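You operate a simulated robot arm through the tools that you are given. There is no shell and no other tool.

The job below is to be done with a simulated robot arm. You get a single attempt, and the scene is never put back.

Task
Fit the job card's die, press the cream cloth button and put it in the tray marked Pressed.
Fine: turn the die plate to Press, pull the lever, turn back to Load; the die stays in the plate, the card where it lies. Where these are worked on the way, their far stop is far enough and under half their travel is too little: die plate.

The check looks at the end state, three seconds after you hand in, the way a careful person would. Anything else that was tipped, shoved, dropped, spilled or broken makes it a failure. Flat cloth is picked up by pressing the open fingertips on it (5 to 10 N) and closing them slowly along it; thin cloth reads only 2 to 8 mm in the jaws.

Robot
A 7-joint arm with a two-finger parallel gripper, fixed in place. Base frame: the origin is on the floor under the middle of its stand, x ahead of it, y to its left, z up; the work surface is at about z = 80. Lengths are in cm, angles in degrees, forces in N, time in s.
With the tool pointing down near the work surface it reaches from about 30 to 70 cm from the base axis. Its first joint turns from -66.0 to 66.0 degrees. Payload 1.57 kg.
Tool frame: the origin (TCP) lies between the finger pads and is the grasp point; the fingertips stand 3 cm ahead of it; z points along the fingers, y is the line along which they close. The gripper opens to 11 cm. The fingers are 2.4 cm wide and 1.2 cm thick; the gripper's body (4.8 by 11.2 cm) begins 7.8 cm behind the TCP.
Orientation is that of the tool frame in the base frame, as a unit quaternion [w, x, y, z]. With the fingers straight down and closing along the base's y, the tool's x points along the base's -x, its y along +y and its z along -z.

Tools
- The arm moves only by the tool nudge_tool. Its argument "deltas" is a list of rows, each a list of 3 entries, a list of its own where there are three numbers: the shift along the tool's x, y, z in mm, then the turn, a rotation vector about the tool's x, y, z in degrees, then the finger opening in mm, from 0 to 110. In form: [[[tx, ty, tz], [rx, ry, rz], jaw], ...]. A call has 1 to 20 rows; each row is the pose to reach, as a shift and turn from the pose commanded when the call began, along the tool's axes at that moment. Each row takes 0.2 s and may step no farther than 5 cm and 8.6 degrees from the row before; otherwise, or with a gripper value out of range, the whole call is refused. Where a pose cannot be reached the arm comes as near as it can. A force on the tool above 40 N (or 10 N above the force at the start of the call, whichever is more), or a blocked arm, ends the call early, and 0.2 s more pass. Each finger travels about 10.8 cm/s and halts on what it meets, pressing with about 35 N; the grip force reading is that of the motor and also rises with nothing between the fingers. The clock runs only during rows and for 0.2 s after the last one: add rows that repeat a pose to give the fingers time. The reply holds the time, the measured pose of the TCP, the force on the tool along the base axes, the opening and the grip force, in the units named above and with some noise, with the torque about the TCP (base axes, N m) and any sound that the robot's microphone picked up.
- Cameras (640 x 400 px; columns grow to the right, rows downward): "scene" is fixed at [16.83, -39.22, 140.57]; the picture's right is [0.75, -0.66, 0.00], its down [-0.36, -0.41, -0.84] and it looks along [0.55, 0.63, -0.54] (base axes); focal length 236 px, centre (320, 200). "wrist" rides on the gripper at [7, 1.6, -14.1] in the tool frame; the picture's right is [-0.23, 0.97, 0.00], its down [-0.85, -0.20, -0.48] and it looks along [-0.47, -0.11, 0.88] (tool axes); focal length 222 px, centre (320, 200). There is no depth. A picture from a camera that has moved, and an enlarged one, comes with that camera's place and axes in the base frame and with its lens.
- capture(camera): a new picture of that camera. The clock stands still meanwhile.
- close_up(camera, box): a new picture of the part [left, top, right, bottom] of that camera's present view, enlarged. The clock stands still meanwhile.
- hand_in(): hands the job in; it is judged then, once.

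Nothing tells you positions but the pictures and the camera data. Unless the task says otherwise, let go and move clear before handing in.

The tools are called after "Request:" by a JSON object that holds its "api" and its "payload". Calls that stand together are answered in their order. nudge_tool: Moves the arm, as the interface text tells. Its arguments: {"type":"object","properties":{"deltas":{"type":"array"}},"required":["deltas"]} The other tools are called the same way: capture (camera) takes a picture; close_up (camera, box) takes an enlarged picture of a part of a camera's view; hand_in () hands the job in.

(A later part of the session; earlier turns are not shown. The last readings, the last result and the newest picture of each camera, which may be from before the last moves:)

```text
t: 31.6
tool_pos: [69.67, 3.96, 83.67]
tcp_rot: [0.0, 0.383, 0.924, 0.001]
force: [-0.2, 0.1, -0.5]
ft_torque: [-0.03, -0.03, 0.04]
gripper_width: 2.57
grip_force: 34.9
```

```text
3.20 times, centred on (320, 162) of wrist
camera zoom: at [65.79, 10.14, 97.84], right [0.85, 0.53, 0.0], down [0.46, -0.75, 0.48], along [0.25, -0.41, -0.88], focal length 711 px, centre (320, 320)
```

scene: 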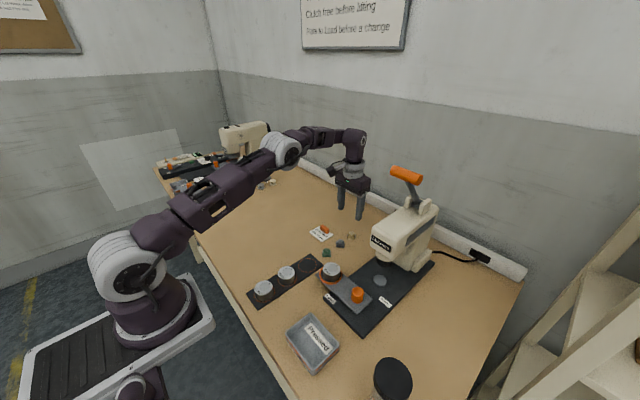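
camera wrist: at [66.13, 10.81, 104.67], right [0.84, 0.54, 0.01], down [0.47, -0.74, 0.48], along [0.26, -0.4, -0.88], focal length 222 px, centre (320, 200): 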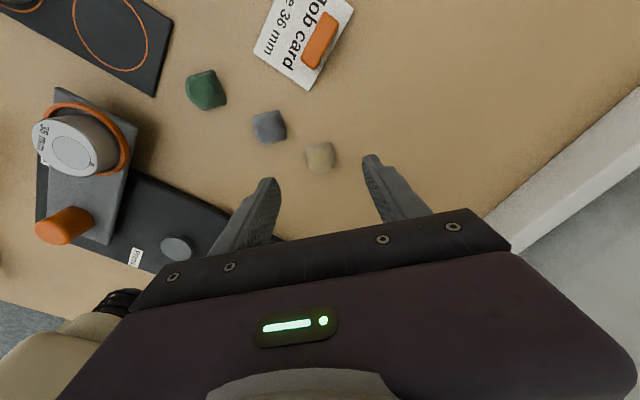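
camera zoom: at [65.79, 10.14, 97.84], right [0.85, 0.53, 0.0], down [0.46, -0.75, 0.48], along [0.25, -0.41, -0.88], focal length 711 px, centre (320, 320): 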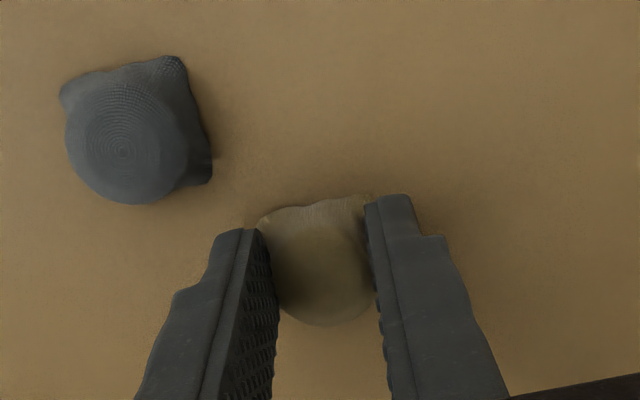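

Gripped at 2.6 cm with full force. Lifting slowly to confirm it comes along.

Request:
{"api": "nudge_tool", "payload": {"deltas": [[[0, 0, -1], [0, 0, 0], 23], [[0, 0, -3], [0, 0, 0], 23], [[0, 0, -6], [0, 0, 0], 23], [[2, -2, -12], [0, 0, 0], 23], [[4, -4, -20], [0, 0, 0], 23], [[7, -7, -30], [0, 0, 0], 23], [[10, -10, -42], [0, 0, 0], 23], [[14, -14, -55], [0, 0, 0], 23], [[18, -18, -70], [0, 0, 0], 23], [[22, -22, -85], [0, 0, 0], 23], [[24, -24, -90], [0, 0, 0], 23], [[24, -24, -90], [0, 0, 0], 23]]}}

Request:
{"api": "capture", "payload": {"camera": "wrist"}}

Request:
{"api": "close_up", "payload": {"camera": "scene", "box": [290, 170, 400, 250]}}

```text
t: 34.2
tool_pos: [66.18, 3.95, 92.81]
tcp_rot: [0.0, 0.383, 0.924, 0.0]
force: [0.8, -1.1, -0.4]
ft_torque: [0.0, 0.01, 0.01]
gripper_width: 2.52
grip_force: 35.4
```

```text
taken
camera wrist: at [62.44, 10.18, 106.86], right [0.85, 0.53, 0.0], down [0.46, -0.75, 0.48], along [0.25, -0.41, -0.88], focal length 222 px, centre (320, 200)
```

wrist: 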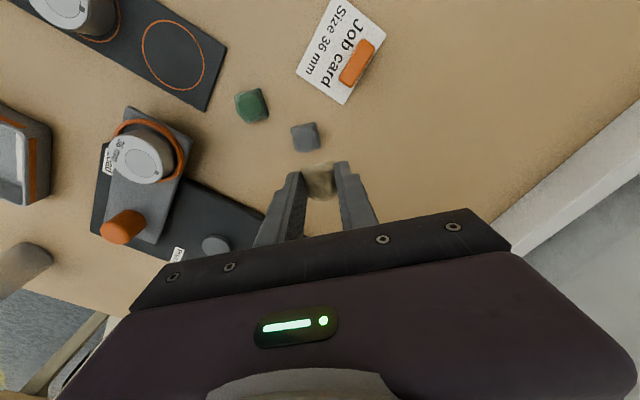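

```text
5.00 times, centred on (345, 210) of scene
camera zoom: at [16.83, -39.22, 140.57], right [0.75, -0.66, 0.0], down [-0.36, -0.41, -0.84], along [0.55, 0.63, -0.54], focal length 1182 px, centre (195, 150)
```

zoom: 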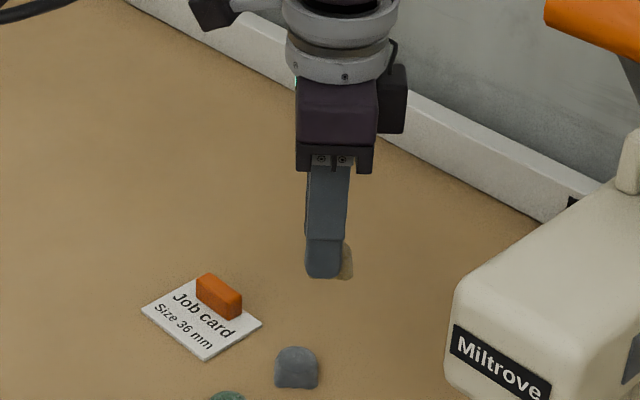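

The button is lifted and secure. I'll carry it over the die near (50.55,-5.4).

Request:
{"api": "nudge_tool", "payload": {"deltas": [[[3, -12, 0], [0, 0, 0], 23], [[8, -32, 0], [0, 0, 0], 23], [[14, -57, 0], [0, 0, 0], 23], [[20, -82, 0], [0, 0, 0], 23], [[27, -107, 0], [0, 0, 0], 23], [[33, -132, 0], [0, 0, 0], 23], [[39, -155, 0], [0, 0, 0], 23], [[43, -170, 0], [0, 0, 0], 23], [[44.4, -176.6, 0], [0, 0, 0], 23], [[44.4, -176.6, 0], [0, 0, 0], 23]]}}

Request:
{"api": "close_up", "payload": {"camera": "wrist", "box": [200, 80, 440, 230]}}

Request:
{"api": "close_up", "payload": {"camera": "scene", "box": [285, 215, 381, 290]}}

```text
t: 36.4
tool_pos: [50.69, -5.27, 92.61]
tcp_rot: [0.0, 0.384, 0.924, 0.0]
force: [0.4, 0.3, 0.2]
ft_torque: [0.0, -0.01, 0.02]
gripper_width: 2.54
grip_force: 35.4
```

```text
2.67 times, centred on (320, 155) of wrist
camera zoom: at [46.78, 0.82, 106.74], right [0.85, 0.53, 0.0], down [0.46, -0.75, 0.48], along [0.25, -0.41, -0.88], focal length 592 px, centre (320, 320)
```

zoom: 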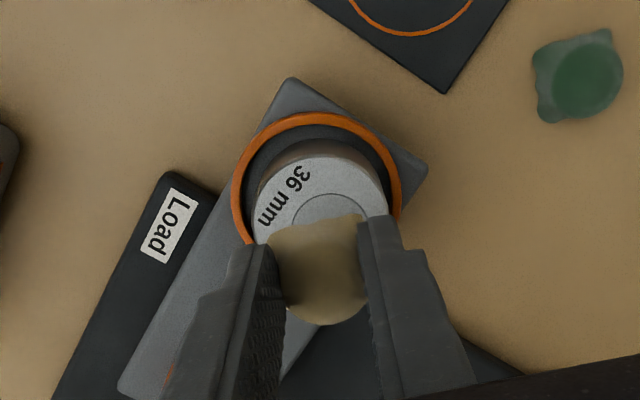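

```text
5.33 times, centred on (333, 252) of scene
camera zoom: at [16.83, -39.22, 140.57], right [0.75, -0.66, 0.0], down [-0.36, -0.41, -0.84], along [0.55, 0.63, -0.54], focal length 1261 px, centre (251, -80)
```

zoom: 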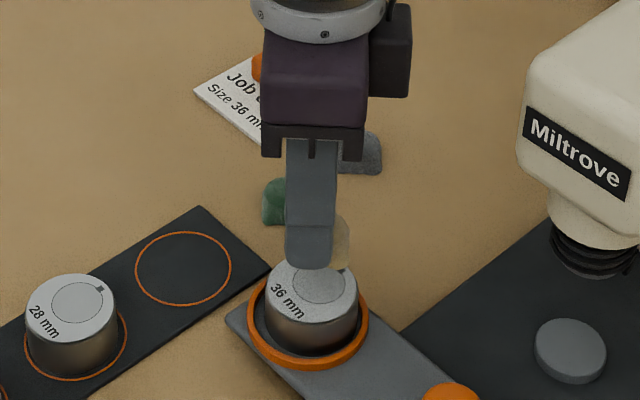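

The button is over the die; accounting for how it sits in the jaws I'll shift about 2 mm, then lower near the die's top.

Request:
{"api": "nudge_tool", "payload": {"deltas": [[[1.8, -0.6, 8], [0, 0, 0], 23], [[1.8, -0.6, 16], [0, 0, 0], 23], [[1.8, -0.6, 24], [0, 0, 0], 23], [[1.8, -0.6, 24], [0, 0, 0], 23]]}}

Request:
{"api": "close_up", "payload": {"camera": "wrist", "box": [240, 100, 400, 200]}}

Request:
{"api": "close_up", "payload": {"camera": "scene", "box": [308, 235, 356, 280]}}

```text
t: 37.4
tool_pos: [50.39, -5.14, 90.12]
tcp_rot: [0.0, 0.383, 0.924, 0.0]
force: [0.2, -0.3, 0.7]
ft_torque: [0.02, -0.01, 0.0]
gripper_width: 2.54
grip_force: 35.1
```

```text
4.00 times, centred on (320, 150) of wrist
camera zoom: at [46.61, 0.94, 104.35], right [0.85, 0.53, 0.0], down [0.46, -0.75, 0.48], along [0.25, -0.41, -0.88], focal length 888 px, centre (320, 400)
```

zoom: 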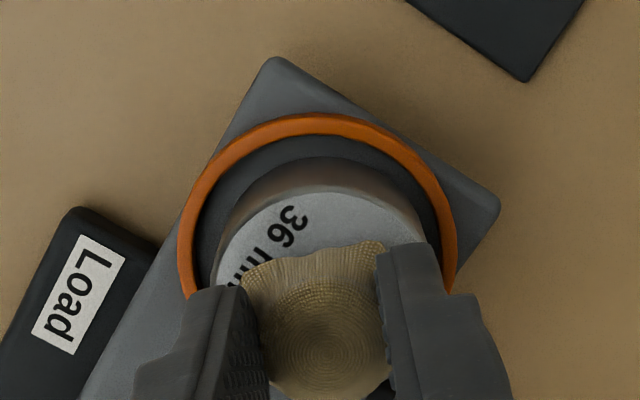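

```text
8.89 times, centred on (332, 258) of scene
camera zoom: at [16.83, -39.22, 140.57], right [0.75, -0.66, 0.0], down [-0.36, -0.41, -0.84], along [0.55, 0.63, -0.54], focal length 2101 px, centre (213, -311)
```

zoom: 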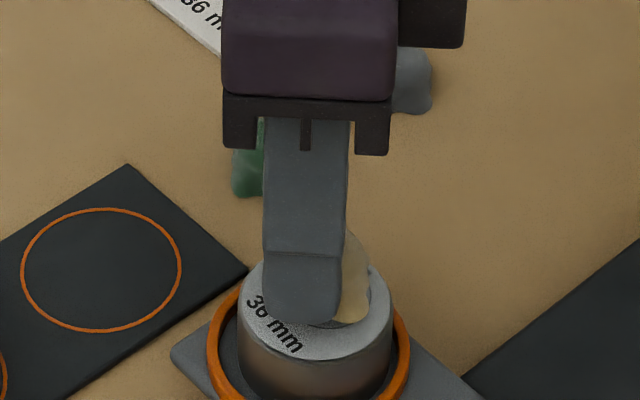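

Button and die centres match within about 2 mm. I'll lower in small steps until it touches.

Request:
{"api": "nudge_tool", "payload": {"deltas": [[[0, 0, 2], [0, 0, 0], 23], [[0, 0, 4], [0, 0, 0], 23], [[0, 0, 5], [0, 0, 0], 23]]}}

```text
t: 38.2
tool_pos: [50.41, -5.11, 89.78]
tcp_rot: [0.0, 0.384, 0.923, 0.0]
force: [-0.4, 0.0, -0.1]
ft_torque: [0.03, 0.0, -0.04]
gripper_width: 2.54
grip_force: 34.6
```

Request:
{"api": "nudge_tool", "payload": {"deltas": [[[0, 0, 1], [0, 0, 0], 23], [[0, 0, 2], [0, 0, 0], 23]]}}

Request:
{"api": "close_up", "payload": {"camera": "scene", "box": [308, 235, 356, 280]}}

```text
t: 38.8
tool_pos: [50.48, -5.27, 89.58]
tcp_rot: [0.001, 0.385, 0.923, 0.001]
force: [0.3, 0.3, -0.6]
ft_torque: [-0.01, -0.03, -0.02]
gripper_width: 2.55
grip_force: 34.6
```

```text
8.89 times, centred on (332, 258) of scene
camera zoom: at [16.83, -39.22, 140.57], right [0.75, -0.66, 0.0], down [-0.36, -0.41, -0.84], along [0.55, 0.63, -0.54], focal length 2101 px, centre (213, -311)
```

zoom: 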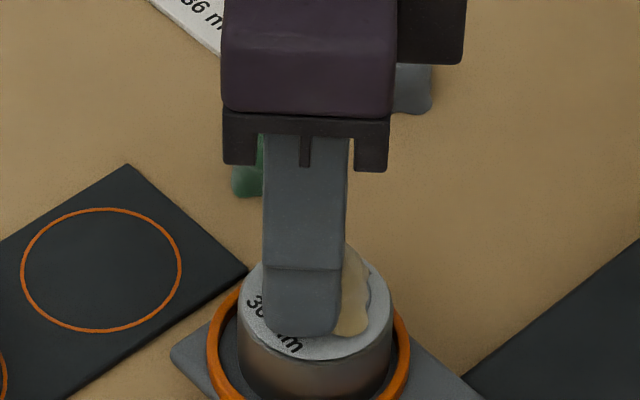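

Request:
{"api": "nudge_tool", "payload": {"deltas": [[[0, 0, 1], [0, 0, 0], 23], [[0, 0, 2], [0, 0, 0], 23]]}}

```text
t: 39.4
tool_pos: [50.42, -5.29, 89.39]
tcp_rot: [0.0, 0.383, 0.924, 0.001]
force: [-0.4, -0.5, 1.8]
ft_torque: [-0.04, -0.01, -0.05]
gripper_width: 2.55
grip_force: 35.4
```

Request:
{"api": "nudge_tool", "payload": {"deltas": [[[0, 0, 1], [0, 0, 0], 23], [[0, 0, 1], [0, 0, 0], 23]]}}

Request:
{"api": "close_up", "payload": {"camera": "scene", "box": [308, 235, 356, 280]}}

Request:
{"api": "close_up", "payload": {"camera": "wrist", "box": [240, 100, 400, 200]}}

```text
t: 40.0
tool_pos: [50.43, -5.22, 89.32]
tcp_rot: [0.002, 0.384, 0.924, 0.0]
force: [0.6, 1.1, 20.3]
ft_torque: [-0.1, -0.09, 0.02]
gripper_width: 2.54
grip_force: 34.5
```

```text
8.89 times, centred on (332, 258) of scene
camera zoom: at [16.79, -39.22, 140.58], right [0.75, -0.66, 0.0], down [-0.36, -0.41, -0.84], along [0.55, 0.63, -0.54], focal length 2101 px, centre (213, -311)
```

zoom: 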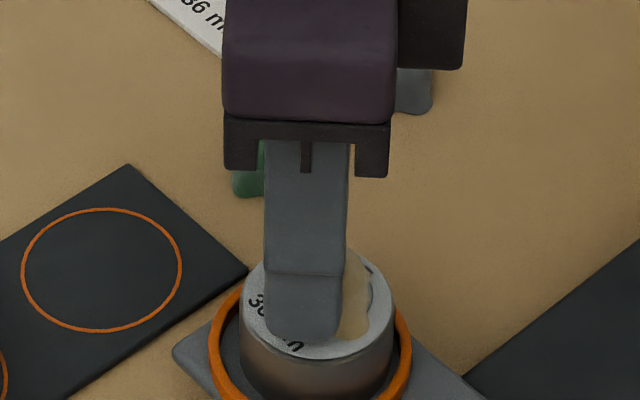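

```text
4.00 times, centred on (320, 150) of wrist
camera zoom: at [46.62, 0.95, 103.48], right [0.85, 0.53, 0.0], down [0.46, -0.75, 0.48], along [0.25, -0.41, -0.88], focal length 888 px, centre (320, 400)
```

zoom: 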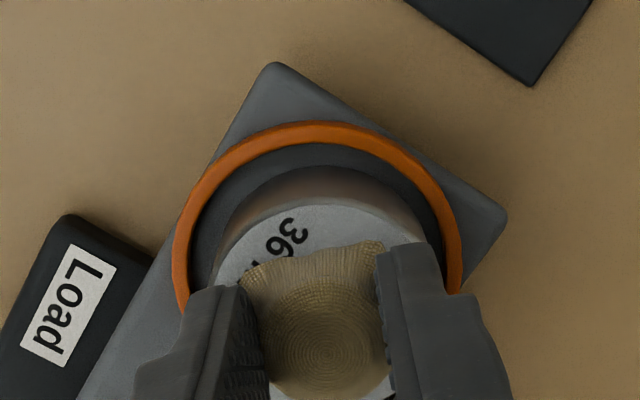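

Contact at z = 89.3, so the button rests on the die. Easing off, opening the fingers and rising clear.

Request:
{"api": "nudge_tool", "payload": {"deltas": [[[0, 0, -1], [0, 0, 0], 23], [[0, 0, -1], [0, 0, 0], 28], [[0, 0, -1], [0, 0, 0], 34], [[0, 0, -1], [0, 0, 0], 42], [[0, 0, -1], [0, 0, 0], 50], [[0, 0, -1], [0, 0, 0], 50], [[0, 0, -20], [0, 0, 0], 50], [[0, 0, -50], [0, 0, 0], 50], [[0, 0, -80], [0, 0, 0], 50], [[0, 0, -80], [0, 0, 0], 50]]}}

Request:
{"api": "close_up", "payload": {"camera": "scene", "box": [308, 235, 356, 280]}}

Request:
{"api": "close_up", "payload": {"camera": "wrist", "box": [200, 80, 440, 230]}}

```text
t: 42.2
tool_pos: [50.45, -5.44, 97.43]
tcp_rot: [0.0, 0.385, 0.923, 0.0]
force: [0.6, -0.1, 0.4]
ft_torque: [-0.01, -0.02, -0.03]
gripper_width: 5.02
grip_force: 0.0
```

```text
8.89 times, centred on (332, 258) of scene
camera zoom: at [16.83, -39.22, 140.57], right [0.75, -0.66, 0.0], down [-0.36, -0.41, -0.84], along [0.55, 0.63, -0.54], focal length 2101 px, centre (213, -311)
```

zoom: 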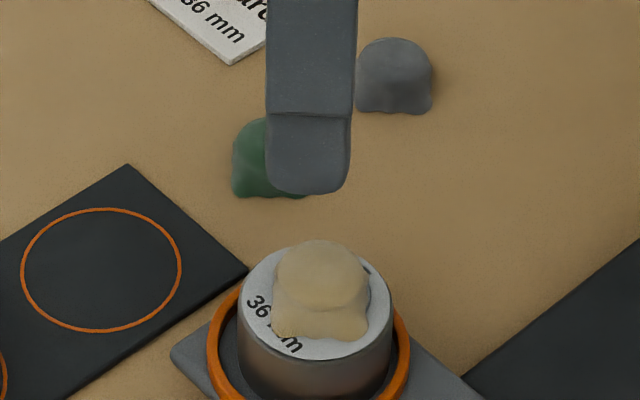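

```text
2.67 times, centred on (320, 155) of wrist
camera zoom: at [46.63, 0.89, 111.49], right [0.85, 0.53, 0.0], down [0.46, -0.75, 0.48], along [0.25, -0.41, -0.88], focal length 592 px, centre (320, 320)
```

zoom: 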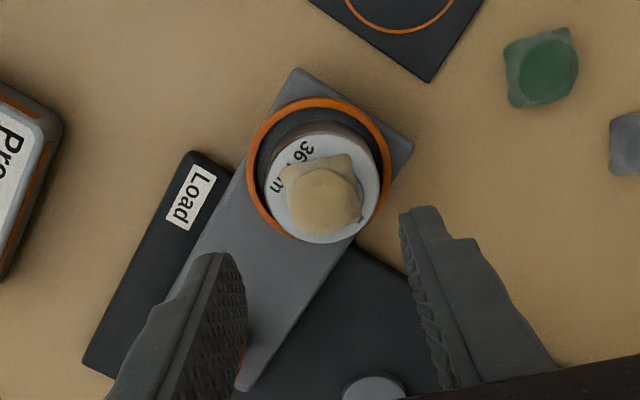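

The button sits centred on the die. Next I'll rotate the gripper to -45° here, away from the press, then move over the orange knob (pivot) near (50.3,-15.9).

Request:
{"api": "nudge_tool", "payload": {"deltas": [[[0, 0, 0], [0, 0, -7.5], 60], [[0, 0, 0], [0, 0, -15], 60], [[0, 0, 0], [0, 0, -22.5], 60], [[0, 0, 0], [0, 0, -30], 60], [[0, 0, 0], [0, 0, -37.5], 60], [[0, 0, 0], [0, 0, -45], 60], [[0, 0, 0], [0, 0, -52.5], 60], [[0, 0, 0], [0, 0, -60], 60], [[0, 0, 0], [0, 0, -67.5], 60], [[0, 0, 0], [0, 0, -75], 60], [[0, 0, 0], [0, 0, -82.5], 60], [[0, 0, 0], [0, 0, -90], 60], [[-18, -20, 0], [0, 0, -90], 60], [[-37, -39, 0], [0, 0, -90], 60], [[-55, -57, 0], [0, 0, -90], 60], [[-73, -75, 0], [0, 0, -90], 60], [[-73, -75, 0], [0, 0, -90], 60]]}}

Request:
{"api": "capture", "payload": {"camera": "wrist"}}

Request:
{"api": "close_up", "payload": {"camera": "scene", "box": [290, 150, 450, 320]}}

```text
t: 45.8
tool_pos: [50.35, -15.66, 97.1]
tcp_rot: [-0.001, -0.382, 0.924, 0.001]
force: [-0.3, 0.2, -0.3]
ft_torque: [0.01, -0.01, -0.01]
gripper_width: 6.05
grip_force: 0.1
```

```text
taken
camera wrist: at [44.13, -19.35, 111.34], right [-0.53, 0.85, 0.0], down [0.75, 0.46, 0.48], along [0.41, 0.25, -0.88], focal length 222 px, centre (320, 200)
```

wrist: 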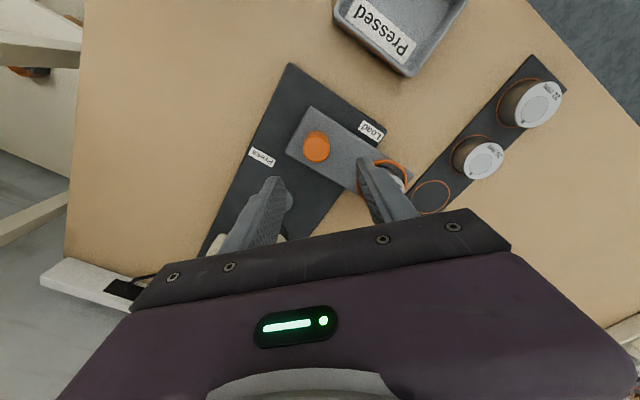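

```text
2.35 times, centred on (370, 235) of scene
camera zoom: at [16.83, -39.22, 140.57], right [0.75, -0.66, 0.0], down [-0.36, -0.41, -0.84], along [0.55, 0.63, -0.54], focal length 556 px, centre (202, 118)
```

zoom: 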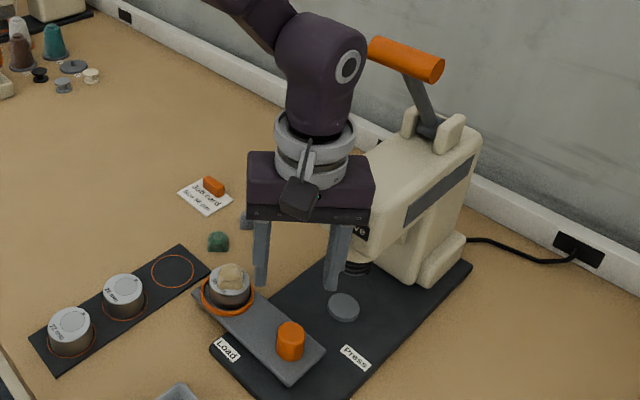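

The knob is at about (50.25,-16.05). I'll centre on it and lower the open fingers around it.

Request:
{"api": "nudge_tool", "payload": {"deltas": [[[3.2, -1.8, 25], [0, 0, 0], 60], [[3.2, -1.8, 55], [0, 0, 0], 60], [[3.2, -1.8, 85], [0, 0, 0], 60], [[3.2, -1.8, 98], [0, 0, 0], 60], [[3.2, -1.8, 98], [0, 0, 0], 60]]}}

Request:
{"api": "close_up", "payload": {"camera": "wrist", "box": [200, 80, 440, 230]}}

Request:
{"api": "close_up", "payload": {"camera": "scene", "box": [310, 240, 406, 320]}}

```text
t: 47.0
tool_pos: [50.15, -16.09, 87.48]
tcp_rot: [0.001, -0.382, 0.924, 0.0]
force: [-0.8, 0.7, -0.4]
ft_torque: [-0.01, 0.02, -0.01]
gripper_width: 5.98
grip_force: 0.1
```

```text
2.67 times, centred on (320, 155) of wrist
camera zoom: at [44.08, -19.77, 101.56], right [-0.53, 0.85, 0.0], down [0.75, 0.46, 0.48], along [0.41, 0.25, -0.88], focal length 592 px, centre (320, 320)
```

zoom: 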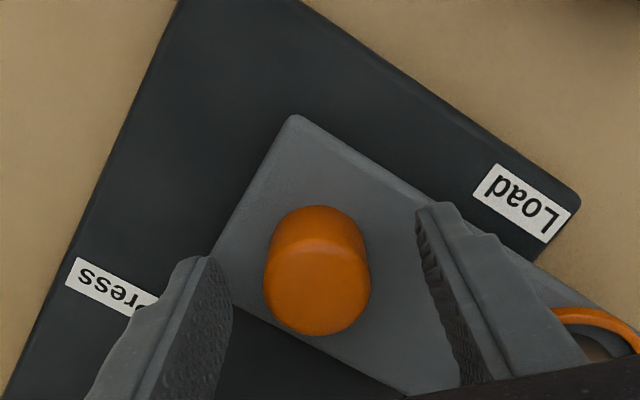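

```text
5.00 times, centred on (358, 280) of scene
camera zoom: at [16.83, -39.22, 140.57], right [0.75, -0.66, 0.0], down [-0.36, -0.41, -0.84], along [0.55, 0.63, -0.54], focal length 1182 px, centre (130, -200)
```

zoom: 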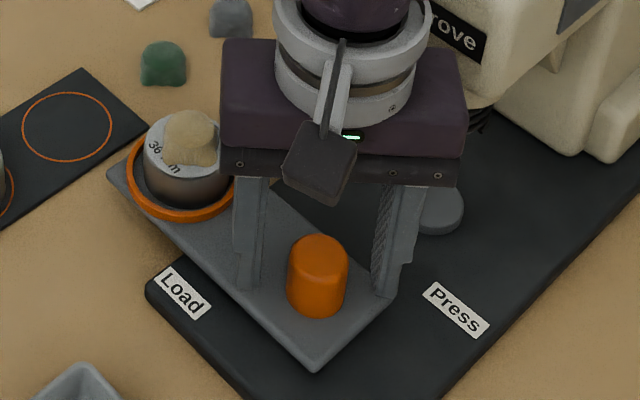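

The fingers straddle the knob evenly. Lowering 4 mm more and closing on it gently.

Request:
{"api": "nudge_tool", "payload": {"deltas": [[[0, 0, 4], [0, 0, 0], 60], [[0, 0, 4], [0, 0, 0], 50], [[0, 0, 4], [0, 0, 0], 42], [[0, 0, 4], [0, 0, 0], 36], [[0, 0, 4], [0, 0, 0], 30], [[0, 0, 4], [0, 0, 0], 24], [[0, 0, 4], [0, 0, 0], 24]]}}

```text
t: 48.6
tool_pos: [50.33, -16.11, 87.15]
tcp_rot: [0.001, -0.382, 0.924, 0.0]
force: [6.6, -7.1, 0.6]
ft_torque: [-0.16, -0.31, -0.04]
gripper_width: 3.29
grip_force: 5.6
```

Request:
{"api": "nudge_tool", "payload": {"deltas": [[[0, 0, 0], [0, 0, 0], 24], [[0, 0, 0], [0, 0, 0], 24]]}}

Request:
{"api": "close_up", "payload": {"camera": "wrist", "box": [200, 80, 440, 230]}}

```text
t: 49.2
tool_pos: [50.19, -16.1, 87.07]
tcp_rot: [-0.001, -0.382, 0.924, -0.001]
force: [6.3, -7.2, 3.8]
ft_torque: [-0.29, -0.27, -0.03]
gripper_width: 3.36
grip_force: 5.4
```

```text
2.67 times, centred on (320, 155) of wrist
camera zoom: at [44.08, -19.82, 101.2], right [-0.53, 0.85, 0.0], down [0.75, 0.46, 0.48], along [0.41, 0.25, -0.88], focal length 592 px, centre (320, 320)
```

zoom: 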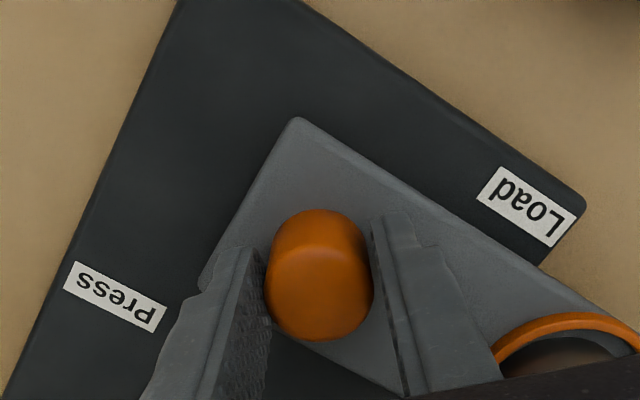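

Only the one finger is pressing the knob (sideways force ~10 N), so the knob is a bit off-centre. I'll shift about 2 mm toward it to centre the grip.

Request:
{"api": "nudge_tool", "payload": {"deltas": [[[0, -1, 0], [0, 0, 0], 24], [[0, -2, 0], [0, 0, 0], 24], [[0, -2, 0], [0, 0, 0], 24], [[0, -2, 0], [0, 0, 0], 24]]}}

```text
t: 50.2
tool_pos: [50.22, -16.21, 87.02]
tcp_rot: [0.0, -0.382, 0.924, 0.0]
force: [6.0, -5.9, 3.1]
ft_torque: [-0.15, -0.23, 0.0]
gripper_width: 3.12
grip_force: 15.5
```

Request:
{"api": "nudge_tool", "payload": {"deltas": [[[0, -1, 0], [0, 0, 0], 22], [[0, -2, 0], [0, 0, 0], 22], [[0, -2, 0], [0, 0, 0], 22]]}}

```text
t: 51.0
tool_pos: [50.26, -16.34, 87.08]
tcp_rot: [-0.001, -0.382, 0.924, 0.002]
force: [-8.1, 8.0, 8.3]
ft_torque: [0.77, -0.48, 0.01]
gripper_width: 3.11
grip_force: 39.7
```

Request:
{"api": "nudge_tool", "payload": {"deltas": [[[0, 0.5, 0], [0, 0, 0], 22], [[0, 1, 0], [0, 0, 0], 22], [[0, 1, 0], [0, 0, 0], 22]]}}

```text
t: 51.8
tool_pos: [50.32, -16.32, 87.07]
tcp_rot: [0.001, -0.382, 0.924, 0.001]
force: [-5.2, 8.3, -0.2]
ft_torque: [-0.27, 0.46, 0.02]
gripper_width: 3.12
grip_force: 40.0
```

The knob is gripped, but it looks about 2.5 mm off the tool axis the other way, which would build up force while turning. I'll open slightly, re-centre and check.

Request:
{"api": "nudge_tool", "payload": {"deltas": [[[0, 0, 0], [0, 0, 0], 36], [[0, 0, 0], [0, 0, 0], 42], [[-2, 0, 0], [0, 0, 0], 42], [[-2, 0, 0], [0, 0, 0], 42]]}}

Request:
{"api": "close_up", "payload": {"camera": "wrist", "box": [260, 120, 380, 220]}}

```text
t: 52.8
tool_pos: [50.57, -16.06, 87.09]
tcp_rot: [0.0, -0.382, 0.924, 0.0]
force: [-0.7, -0.3, -0.4]
ft_torque: [-0.01, -0.01, -0.02]
gripper_width: 4.16
grip_force: 0.0
```

```text
4.00 times, centred on (320, 170) of wrist
camera zoom: at [44.36, -19.78, 101.21], right [-0.53, 0.85, 0.0], down [0.75, 0.46, 0.48], along [0.41, 0.25, -0.88], focal length 888 px, centre (320, 320)
```

zoom: 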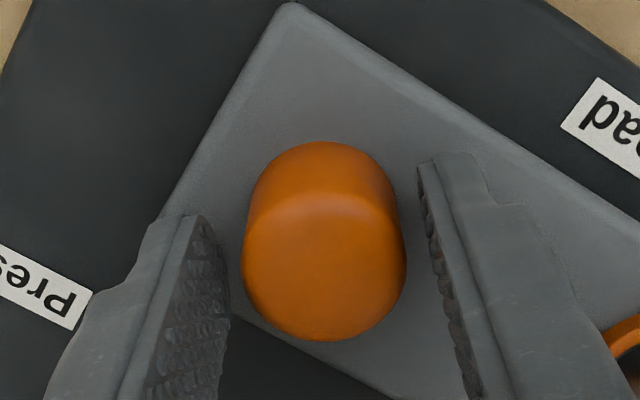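

Now the knob's top centre (50.54,-15.92, z 85.8) matches the tool within about 1 mm. Closing again.

Request:
{"api": "nudge_tool", "payload": {"deltas": [[[0, 0, 0], [0, 0, 0], 36], [[0, 0, 0], [0, 0, 0], 30], [[0, 0, 0], [0, 0, 0], 24], [[0, 0, 0], [0, 0, 0], 22], [[0, 0, 0], [0, 0, 0], 22]]}}

```text
t: 54.0
tool_pos: [50.45, -16.05, 87.07]
tcp_rot: [0.0, -0.382, 0.924, 0.001]
force: [-4.3, 4.9, 0.6]
ft_torque: [0.04, 0.14, -0.02]
gripper_width: 3.13
grip_force: 40.1
```

A firm, well-centred grip. Turning the plate slowly clockwise, first by about 18°, and checking it follows.

Request:
{"api": "nudge_tool", "payload": {"deltas": [[[0, 0, 0], [0, 0, 2], 22], [[0, 0, 0], [0, 0, 5], 22], [[0, 0, 0], [0, 0, 8], 22], [[0, 0, 0], [0, 0, 11], 22], [[0, 0, 0], [0, 0, 14], 22], [[0, 0, 0], [0, 0, 17], 22], [[0, 0, 0], [0, 0, 18], 22], [[0, 0, 0], [0, 0, 18], 22]]}}

Request:
{"api": "close_up", "payload": {"camera": "scene", "box": [290, 220, 418, 320]}}

```text
t: 55.8
tool_pos: [50.49, -16.14, 87.05]
tcp_rot: [0.0, -0.232, 0.973, 0.0]
force: [-11.0, 16.1, 2.2]
ft_torque: [0.49, -0.09, 0.02]
gripper_width: 3.14
grip_force: 40.3
```

```text
4.00 times, centred on (354, 270) of scene
camera zoom: at [16.8, -39.18, 140.59], right [0.75, -0.66, 0.0], down [-0.36, -0.41, -0.84], along [0.55, 0.63, -0.54], focal length 946 px, centre (184, -80)
```

zoom: 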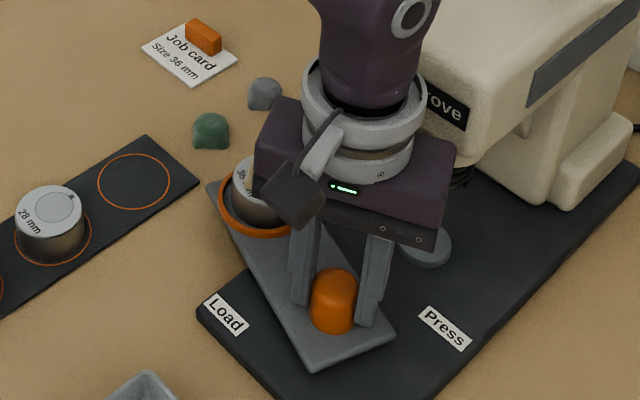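

The plate follows the knob. There's about 19 N of side force, meaning my turn centre is a few mm off the pivot; I'll relieve it before continuing.

Request:
{"api": "nudge_tool", "payload": {"deltas": [[[-1, 0.8, 0], [0, 0, 0], 22], [[-2, 1.5, 0], [0, 0, 0], 22], [[-2, 1.5, 0], [0, 0, 0], 22]]}}

```text
t: 56.6
tool_pos: [50.4, -15.99, 87.01]
tcp_rot: [-0.001, -0.232, 0.973, 0.0]
force: [-17.2, -1.7, -9.5]
ft_torque: [0.03, -0.22, 0.02]
gripper_width: 3.11
grip_force: 40.0
```

Request:
{"api": "nudge_tool", "payload": {"deltas": [[[1, 0.3, 0], [0, 0, 0], 22], [[1.7, 0.5, 0], [0, 0, 0], 22], [[1.7, 0.5, 0], [0, 0, 0], 22]]}}

```text
t: 57.4
tool_pos: [50.55, -15.94, 86.97]
tcp_rot: [0.001, -0.232, 0.973, -0.002]
force: [-4.6, -12.2, -14.6]
ft_torque: [-0.56, 0.84, 0.0]
gripper_width: 3.11
grip_force: 40.1
```

Forces are modest but mixed from friction, so I'll open briefly to reset them and re-measure the knob position by eye.

Request:
{"api": "nudge_tool", "payload": {"deltas": [[[0, 0, 0], [0, 0, 0], 34], [[0, 0, 0], [0, 0, 0], 42], [[0, 0, 0], [0, 0, 0], 42]]}}

Request:
{"api": "close_up", "payload": {"camera": "wrist", "box": [260, 120, 380, 220]}}

Request:
{"api": "capture", "payload": {"camera": "wrist"}}

```text
t: 58.2
tool_pos: [50.5, -16.0, 87.06]
tcp_rot: [0.001, -0.232, 0.973, 0.001]
force: [-0.5, 0.6, 0.9]
ft_torque: [0.01, -0.02, -0.01]
gripper_width: 4.22
grip_force: 0.1
```

```text
4.00 times, centred on (320, 170) of wrist
camera zoom: at [43.43, -17.54, 101.22], right [-0.24, 0.97, 0.0], down [0.85, 0.21, 0.48], along [0.47, 0.11, -0.88], focal length 888 px, centre (320, 320)
```

zoom: 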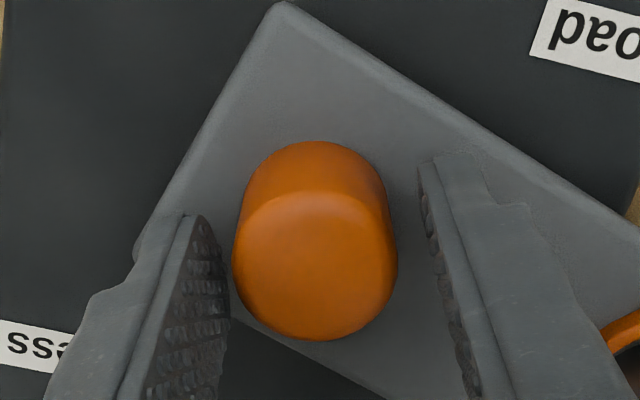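

```text
taken
camera wrist: at [43.43, -17.54, 101.22], right [-0.24, 0.97, 0.0], down [0.85, 0.21, 0.48], along [0.47, 0.11, -0.88], focal length 222 px, centre (320, 200)
```

wrist: 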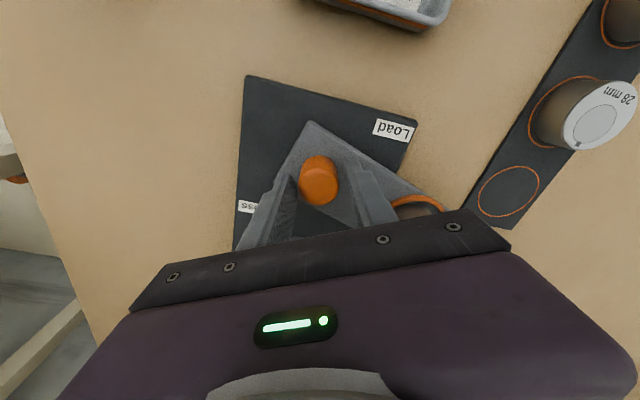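

The knob centre stayed at (50.57,-15.95), confirming it is the pivot. I'll shift 1.5 mm to centre exactly, regrip, and turn another 24°.

Request:
{"api": "nudge_tool", "payload": {"deltas": [[[-1.2, -1.5, 0], [0, 0, 0], 42], [[-1.2, -1.5, 0], [0, 0, 0], 36], [[-1.2, -1.5, 0], [0, 0, 0], 30], [[-1.2, -1.5, 0], [0, 0, 0], 24], [[-1.2, -1.5, 0], [0, 0, 0], 22], [[-1.2, -1.5, 0], [0, 0, 0], 22]]}}

Request:
{"api": "nudge_tool", "payload": {"deltas": [[[0, 0, 0], [0, 0, 2], 22], [[0, 0, 0], [0, 0, 5], 22], [[0, 0, 0], [0, 0, 8], 22], [[0, 0, 0], [0, 0, 11], 22], [[0, 0, 0], [0, 0, 14], 22], [[0, 0, 0], [0, 0, 17], 22], [[0, 0, 0], [0, 0, 20], 22], [[0, 0, 0], [0, 0, 23], 22], [[0, 0, 0], [0, 0, 24], 22]]}}

Request:
{"api": "close_up", "payload": {"camera": "scene", "box": [290, 220, 418, 320]}}

```text
t: 59.6
tool_pos: [50.56, -15.92, 87.09]
tcp_rot: [0.001, -0.233, 0.973, 0.0]
force: [-2.6, 8.2, 1.1]
ft_torque: [0.2, 0.05, -0.02]
gripper_width: 3.11
grip_force: 40.4
```

```text
t: 61.6
tool_pos: [50.58, -16.06, 86.95]
tcp_rot: [0.0, -0.024, 1.0, 0.0]
force: [1.2, 6.3, -6.1]
ft_torque: [0.23, -0.52, -0.02]
gripper_width: 3.11
grip_force: 39.6
```

```text
4.00 times, centred on (354, 270) of scene
camera zoom: at [16.84, -39.21, 140.58], right [0.75, -0.66, 0.0], down [-0.36, -0.41, -0.84], along [0.55, 0.63, -0.54], focal length 946 px, centre (184, -80)
```

zoom: 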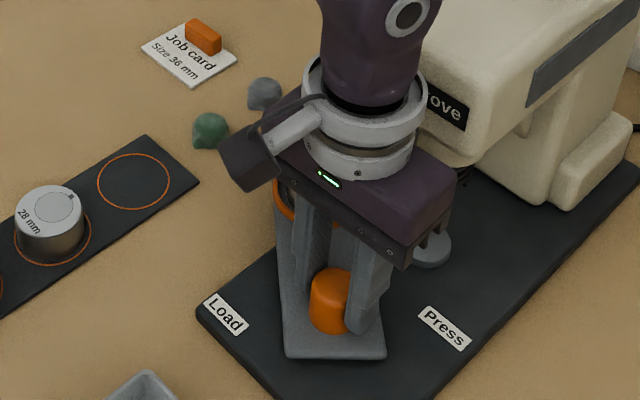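

The plate has turned about 42° with low forces. Before the die goes under the ram I'll check the clearance between button top and ram.

Request:
{"api": "close_up", "payload": {"camera": "scene", "box": [350, 225, 414, 275]}}

Request:
{"api": "capture", "payload": {"camera": "wrist"}}

```text
8.00 times, centred on (382, 250) of scene
camera zoom: at [16.84, -39.21, 140.58], right [0.75, -0.66, 0.0], down [-0.36, -0.41, -0.84], along [0.55, 0.63, -0.54], focal length 1891 px, centre (-176, -200)
```

zoom: 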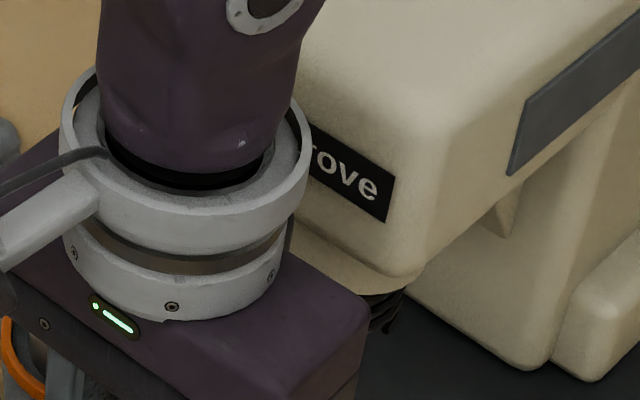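

```text
taken
camera wrist: at [43.54, -14.64, 101.22], right [0.18, 0.98, 0.0], down [0.86, -0.16, 0.48], along [0.47, -0.09, -0.88], focal length 222 px, centre (320, 200)
```

wrist: 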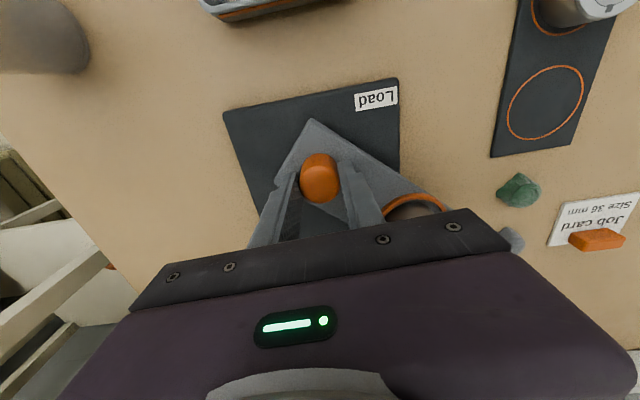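

Ram bottom is roughly at z = 89.5 against a button top near 87.6, so it should clear. Continuing the turn another 30°.

Request:
{"api": "nudge_tool", "payload": {"deltas": [[[0, 0, 0], [0, 0, 2], 22], [[0, 0, 0], [0, 0, 5], 22], [[0, 0, 0], [0, 0, 8], 22], [[0, 0, 0], [0, 0, 11], 22], [[0, 0, 0], [0, 0, 14], 22], [[0, 0, 0], [0, 0, 17], 22], [[0, 0, 0], [0, 0, 20], 22], [[0, 0, 0], [0, 0, 23], 22], [[0, 0, 0], [0, 0, 26], 22], [[0, 0, 0], [0, 0, 29], 22], [[0, 0, 0], [0, 0, 30], 22]]}}

Request:
{"api": "close_up", "payload": {"camera": "scene", "box": [290, 220, 418, 320]}}

Request:
{"api": "capture", "payload": {"camera": "wrist"}}

```text
t: 64.0
tool_pos: [50.55, -16.03, 87.04]
tcp_rot: [0.001, 0.236, 0.972, 0.0]
force: [2.2, -1.5, 0.0]
ft_torque: [0.08, 0.16, 0.01]
gripper_width: 3.12
grip_force: 39.8
```

```text
4.00 times, centred on (354, 270) of scene
camera zoom: at [16.83, -39.23, 140.57], right [0.75, -0.66, 0.0], down [-0.36, -0.41, -0.84], along [0.55, 0.63, -0.54], focal length 946 px, centre (184, -80)
```

zoom: 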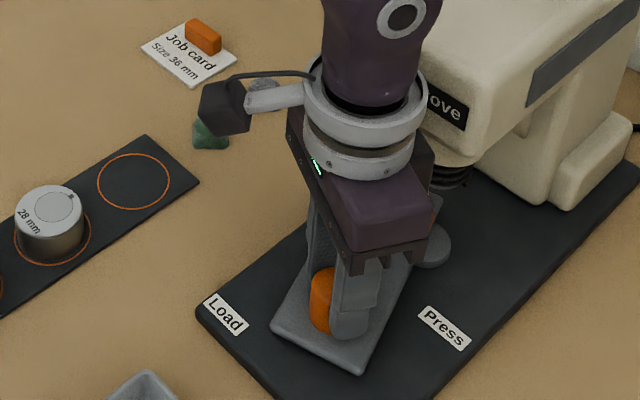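

```text
taken
camera wrist: at [45.11, -11.33, 101.22], right [0.65, 0.76, 0.0], down [0.67, -0.57, 0.48], along [0.37, -0.31, -0.88], focal length 222 px, centre (320, 200)
```

wrist: 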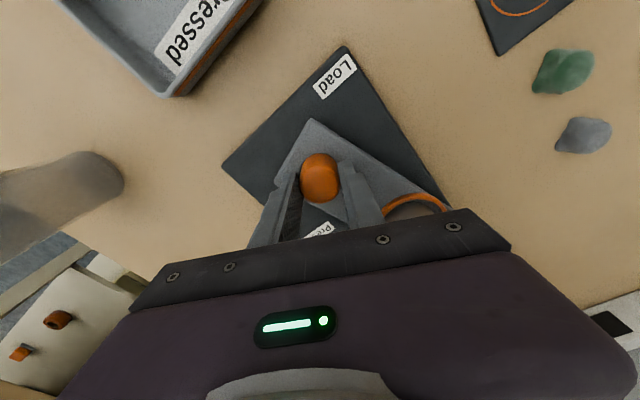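

The plate is at about 72° of its turn. Continuing gently toward the far stop.

Request:
{"api": "nudge_tool", "payload": {"deltas": [[[0, 0, 0], [0, 0, 2], 22], [[0, 0, 0], [0, 0, 4], 22], [[0, 0, 0], [0, 0, 6], 22], [[0, 0, 0], [0, 0, 8], 22], [[0, 0, 0], [0, 0, 10], 22], [[0, 0, 0], [0, 0, 12], 22], [[0, 0, 0], [0, 0, 14], 22], [[0, 0, 0], [0, 0, 16], 22], [[0, 0, 0], [0, 0, 17], 22]]}}

Request:
{"api": "close_up", "payload": {"camera": "scene", "box": [310, 220, 438, 320]}}

Request:
{"api": "close_up", "payload": {"camera": "wrist", "box": [200, 40, 440, 230]}}

```text
t: 66.0
tool_pos: [50.67, -16.11, 87.13]
tcp_rot: [0.001, 0.376, 0.927, -0.001]
force: [-3.3, -12.4, 8.4]
ft_torque: [-0.06, 0.27, -0.01]
gripper_width: 3.13
grip_force: 39.9
```

```text
4.00 times, centred on (374, 270) of scene
camera zoom: at [16.8, -39.25, 140.57], right [0.75, -0.66, 0.0], down [-0.36, -0.41, -0.84], along [0.55, 0.63, -0.54], focal length 946 px, centre (104, -80)
```

zoom: 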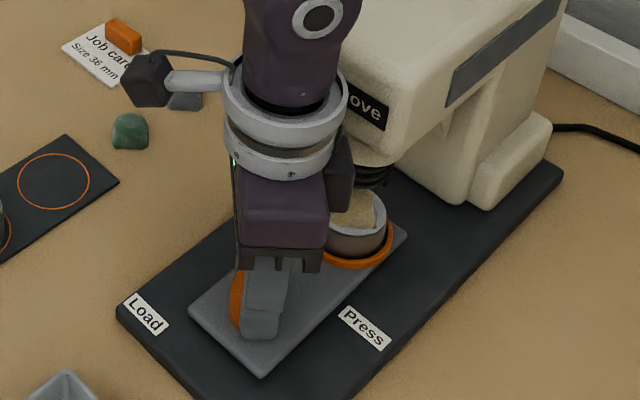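

```text
2.11 times, centred on (320, 135) of wrist
camera zoom: at [46.68, -9.96, 101.21], right [0.84, 0.54, 0.0], down [0.47, -0.74, 0.48], along [0.26, -0.4, -0.88], focal length 468 px, centre (320, 337)
```

zoom: 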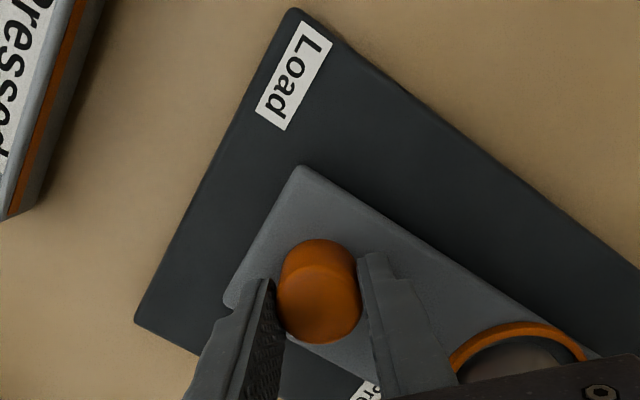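

The plate edges are nearly parallel to the base, with the die under the ram. I'll turn a few more degrees to make sure it is against the stop.

Request:
{"api": "nudge_tool", "payload": {"deltas": [[[0, 0, 0], [0, 0, 1], 22], [[0, 0, 0], [0, 0, 2], 22], [[0, 0, 0], [0, 0, 3], 22], [[0, 0, 0], [0, 0, 4], 22]]}}

Request:
{"api": "close_up", "payload": {"camera": "scene", "box": [310, 220, 438, 320]}}

Request:
{"api": "close_up", "payload": {"camera": "wrist", "box": [200, 40, 440, 230]}}

```text
t: 67.0
tool_pos: [50.52, -16.01, 87.1]
tcp_rot: [0.0, 0.408, 0.913, 0.0]
force: [-7.3, -15.6, 4.9]
ft_torque: [-0.36, 0.25, 0.63]
gripper_width: 3.12
grip_force: 40.3
```

```text
4.00 times, centred on (374, 270) of scene
camera zoom: at [16.8, -39.26, 140.57], right [0.75, -0.66, 0.0], down [-0.36, -0.41, -0.84], along [0.55, 0.63, -0.54], focal length 946 px, centre (104, -80)
```

zoom: 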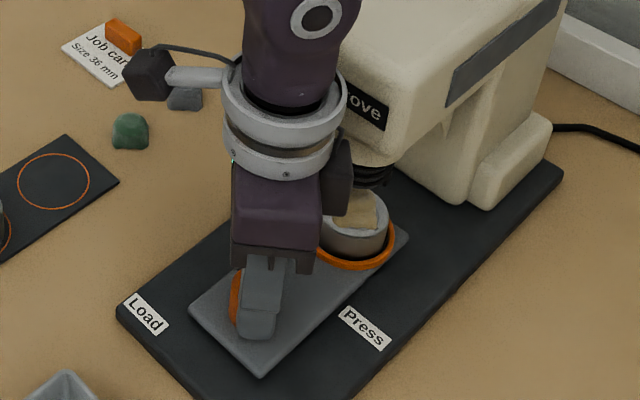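

```text
2.11 times, centred on (320, 135) of wrist
camera zoom: at [47.07, -9.67, 101.22], right [0.88, 0.48, 0.0], down [0.42, -0.77, 0.48], along [0.23, -0.42, -0.88], focal length 468 px, centre (320, 337)
```

zoom: 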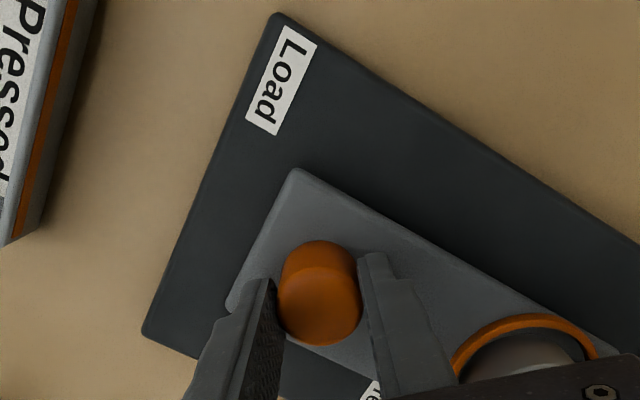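

The wrist torque rose to 0.63 N·m, so the plate is firmly at its Press stop. I'll release the knob and lift clear, backing away from the press head.

Request:
{"api": "nudge_tool", "payload": {"deltas": [[[0, 0, 0], [0, 0, 0], 34], [[0, 0, 0], [0, 0, 0], 45], [[0, 0, 0], [0, 0, 0], 56], [[0, 0, 0], [0, 0, 0], 56], [[0, 0, -15], [0, 0, 0], 56], [[0, 0, -35], [0, 0, 0], 56], [[10, -11, -60], [0, 0, 0], 56], [[22, -25, -85], [0, 0, 0], 56], [[33, -37, -110], [0, 0, 0], 56], [[33, -37, -110], [0, 0, 0], 56]]}}

Request:
{"api": "close_up", "payload": {"camera": "scene", "box": [310, 220, 438, 320]}}

Request:
{"api": "capture", "payload": {"camera": "wrist"}}

```text
t: 69.2
tool_pos: [45.6, -16.03, 98.06]
tcp_rot: [0.0, 0.407, 0.913, 0.0]
force: [0.8, -0.3, 0.1]
ft_torque: [-0.02, 0.02, 0.01]
gripper_width: 5.59
grip_force: 0.0
```

```text
4.00 times, centred on (374, 270) of scene
camera zoom: at [16.83, -39.22, 140.57], right [0.75, -0.66, 0.0], down [-0.36, -0.41, -0.84], along [0.55, 0.63, -0.54], focal length 946 px, centre (104, -80)
```

zoom: 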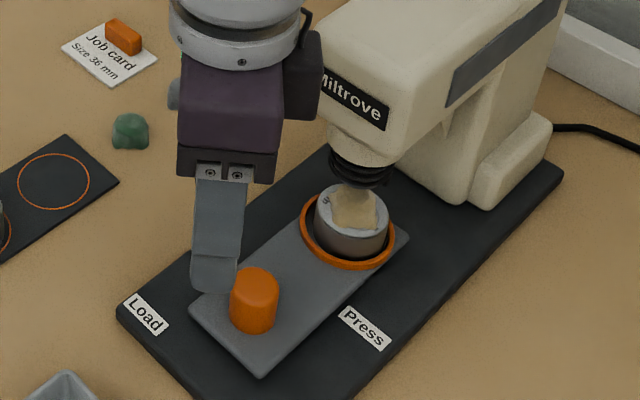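

```text
taken
camera wrist: at [42.15, -9.61, 112.26], right [0.88, 0.48, 0.0], down [0.42, -0.77, 0.48], along [0.23, -0.42, -0.88], focal length 222 px, centre (320, 200)
```

wrist: 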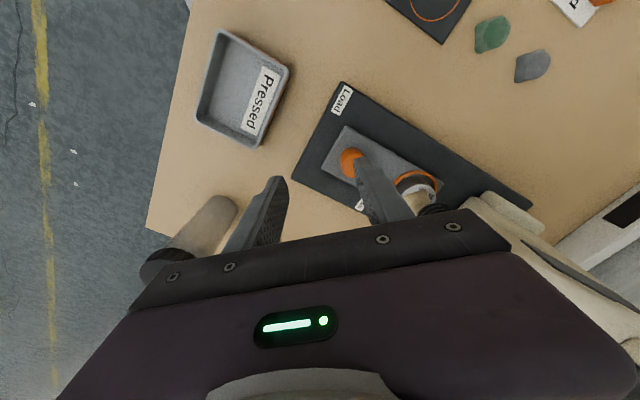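

The plate is at Press with the die and button under the ram. I'll zoom in to confirm the button is still centred, then work on the lever.

Request:
{"api": "close_up", "payload": {"camera": "scene", "box": [376, 250, 424, 292]}}

Request:
{"api": "close_up", "payload": {"camera": "scene", "box": [370, 155, 450, 215]}}

```text
9.52 times, centred on (400, 271) of scene
camera zoom: at [16.83, -39.22, 140.57], right [0.75, -0.66, 0.0], down [-0.36, -0.41, -0.84], along [0.55, 0.63, -0.54], focal length 2251 px, centre (-442, -476)
```

zoom: 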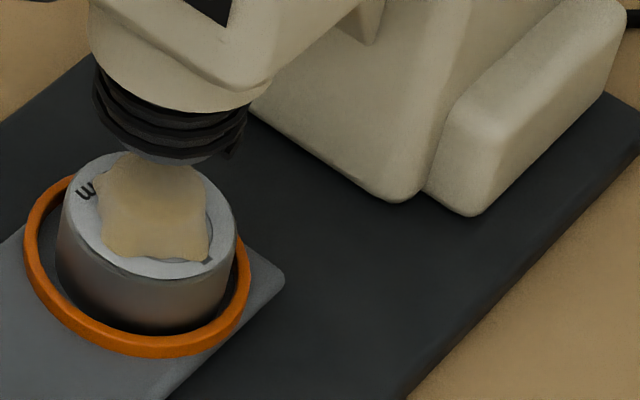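

```text
6.67 times, centred on (410, 185) of scene
camera zoom: at [16.83, -39.22, 140.57], right [0.75, -0.66, 0.0], down [-0.36, -0.41, -0.84], along [0.55, 0.63, -0.54], focal length 1576 px, centre (-280, 300)
```

zoom: 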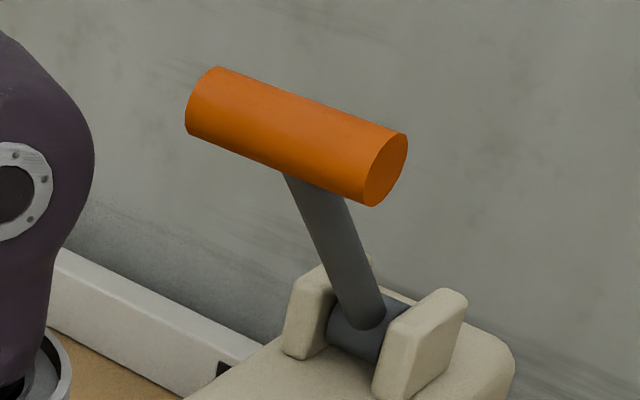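

The button is centred under the ram. The lever bar runs along y from about -12.5 to -19.5 at (62.9, z 116.3). I'll raise, turn the gripper to 90° and tilt it to straddle the bar.

Request:
{"api": "nudge_tool", "payload": {"deltas": [[[3, 3, -45], [0, 0, 7], 56], [[6, 6, -90], [0, 0, 14], 56], [[9, 9, -135], [0, 0, 21], 56], [[13, 12, -180], [0, 0, 28], 56], [[16, 15, -225], [0, 0, 35], 56], [[19.4, 17.3, -260], [0, 0, 41.8], 56], [[19.4, 17.3, -260], [0, 0, 41.8], 56]]}}

Request:
{"api": "nudge_tool", "payload": {"deltas": [[[0, 0, 0], [-7.5, 0, 0], 56], [[0, 0, 0], [-15, 0, 0], 56], [[0, 0, 0], [-22.5, 0, 0], 56], [[0, 0, 0], [-30, 0, 0], 56], [[0, 0, 0], [-30, 0, 0], 56]]}}

Request:
{"api": "capture", "payload": {"camera": "wrist"}}

Request:
{"api": "capture", "payload": {"camera": "scene"}}

```text
t: 70.8
tool_pos: [45.6, -13.54, 124.01]
tcp_rot: [0.001, 0.707, 0.707, 0.0]
force: [0.5, -0.1, -0.3]
ft_torque: [-0.02, 0.0, 0.01]
gripper_width: 5.61
grip_force: 0.1
```

```text
t: 72.0
tool_pos: [45.62, -13.39, 124.06]
tcp_rot: [0.183, 0.682, 0.684, 0.184]
force: [0.3, -0.5, -0.5]
ft_torque: [0.01, 0.01, -0.04]
gripper_width: 5.6
grip_force: 0.1
```

```text
taken
camera wrist: at [39.87, -6.38, 137.1], right [0.84, -0.23, 0.49], down [-0.41, -0.86, 0.31], along [0.35, -0.47, -0.81], focal length 222 px, centre (320, 200)
```

wrist: 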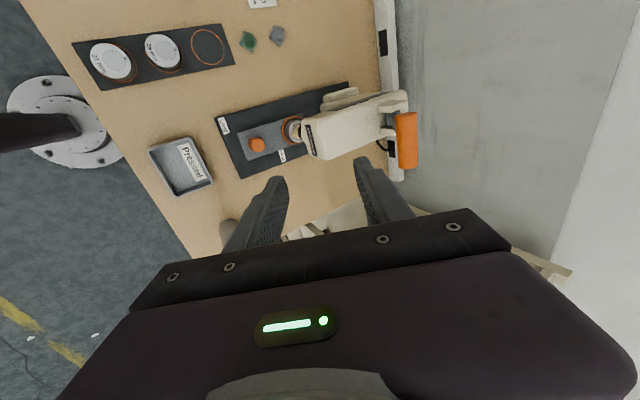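

```text
taken
```

scene: 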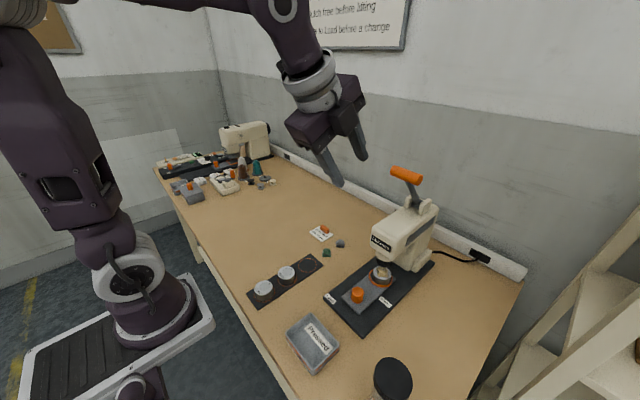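

The bar measures at (63.0, -16, 116.4). I'll move to a pre-grasp position about 4 cm in front of its +y end and check.

Request:
{"api": "nudge_tool", "payload": {"deltas": [[[0, 28, 17], [0, 0, 0], 56], [[0, 56, 35], [0, 0, 0], 56], [[0, 84, 52], [0, 0, 0], 56], [[0, 112, 70], [0, 0, 0], 56], [[0, 112, 70], [0, 0, 0], 56]]}}

Request:
{"api": "capture", "payload": {"camera": "wrist"}}

Request:
{"api": "close_up", "payload": {"camera": "scene", "box": [300, 80, 460, 220]}}

```text
t: 73.2
tool_pos: [58.8, -13.27, 123.45]
tcp_rot: [0.183, 0.683, 0.683, 0.183]
force: [0.2, -0.3, -0.3]
ft_torque: [-0.03, -0.01, 0.02]
gripper_width: 5.6
grip_force: 0.0
```

```text
taken
camera wrist: at [53.12, -6.34, 136.6], right [0.84, -0.23, 0.49], down [-0.41, -0.86, 0.31], along [0.35, -0.47, -0.81], focal length 222 px, centre (320, 200)
```

wrist: 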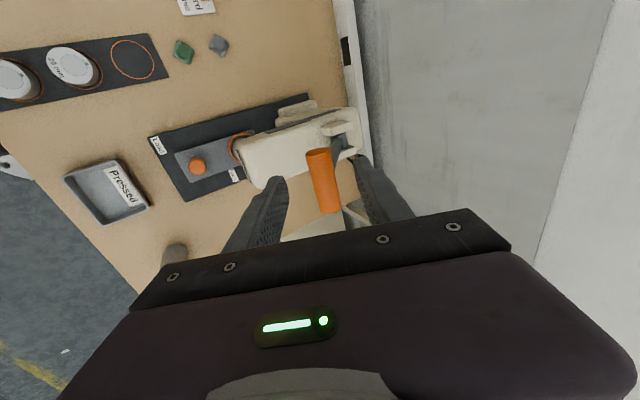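

```text
2.86 times, centred on (380, 150) of scene
camera zoom: at [16.83, -39.22, 140.57], right [0.75, -0.66, 0.0], down [-0.36, -0.41, -0.84], along [0.55, 0.63, -0.54], focal length 675 px, centre (149, 343)
```

zoom: 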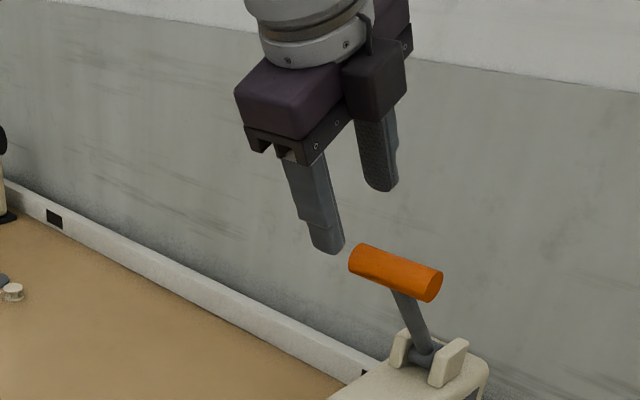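

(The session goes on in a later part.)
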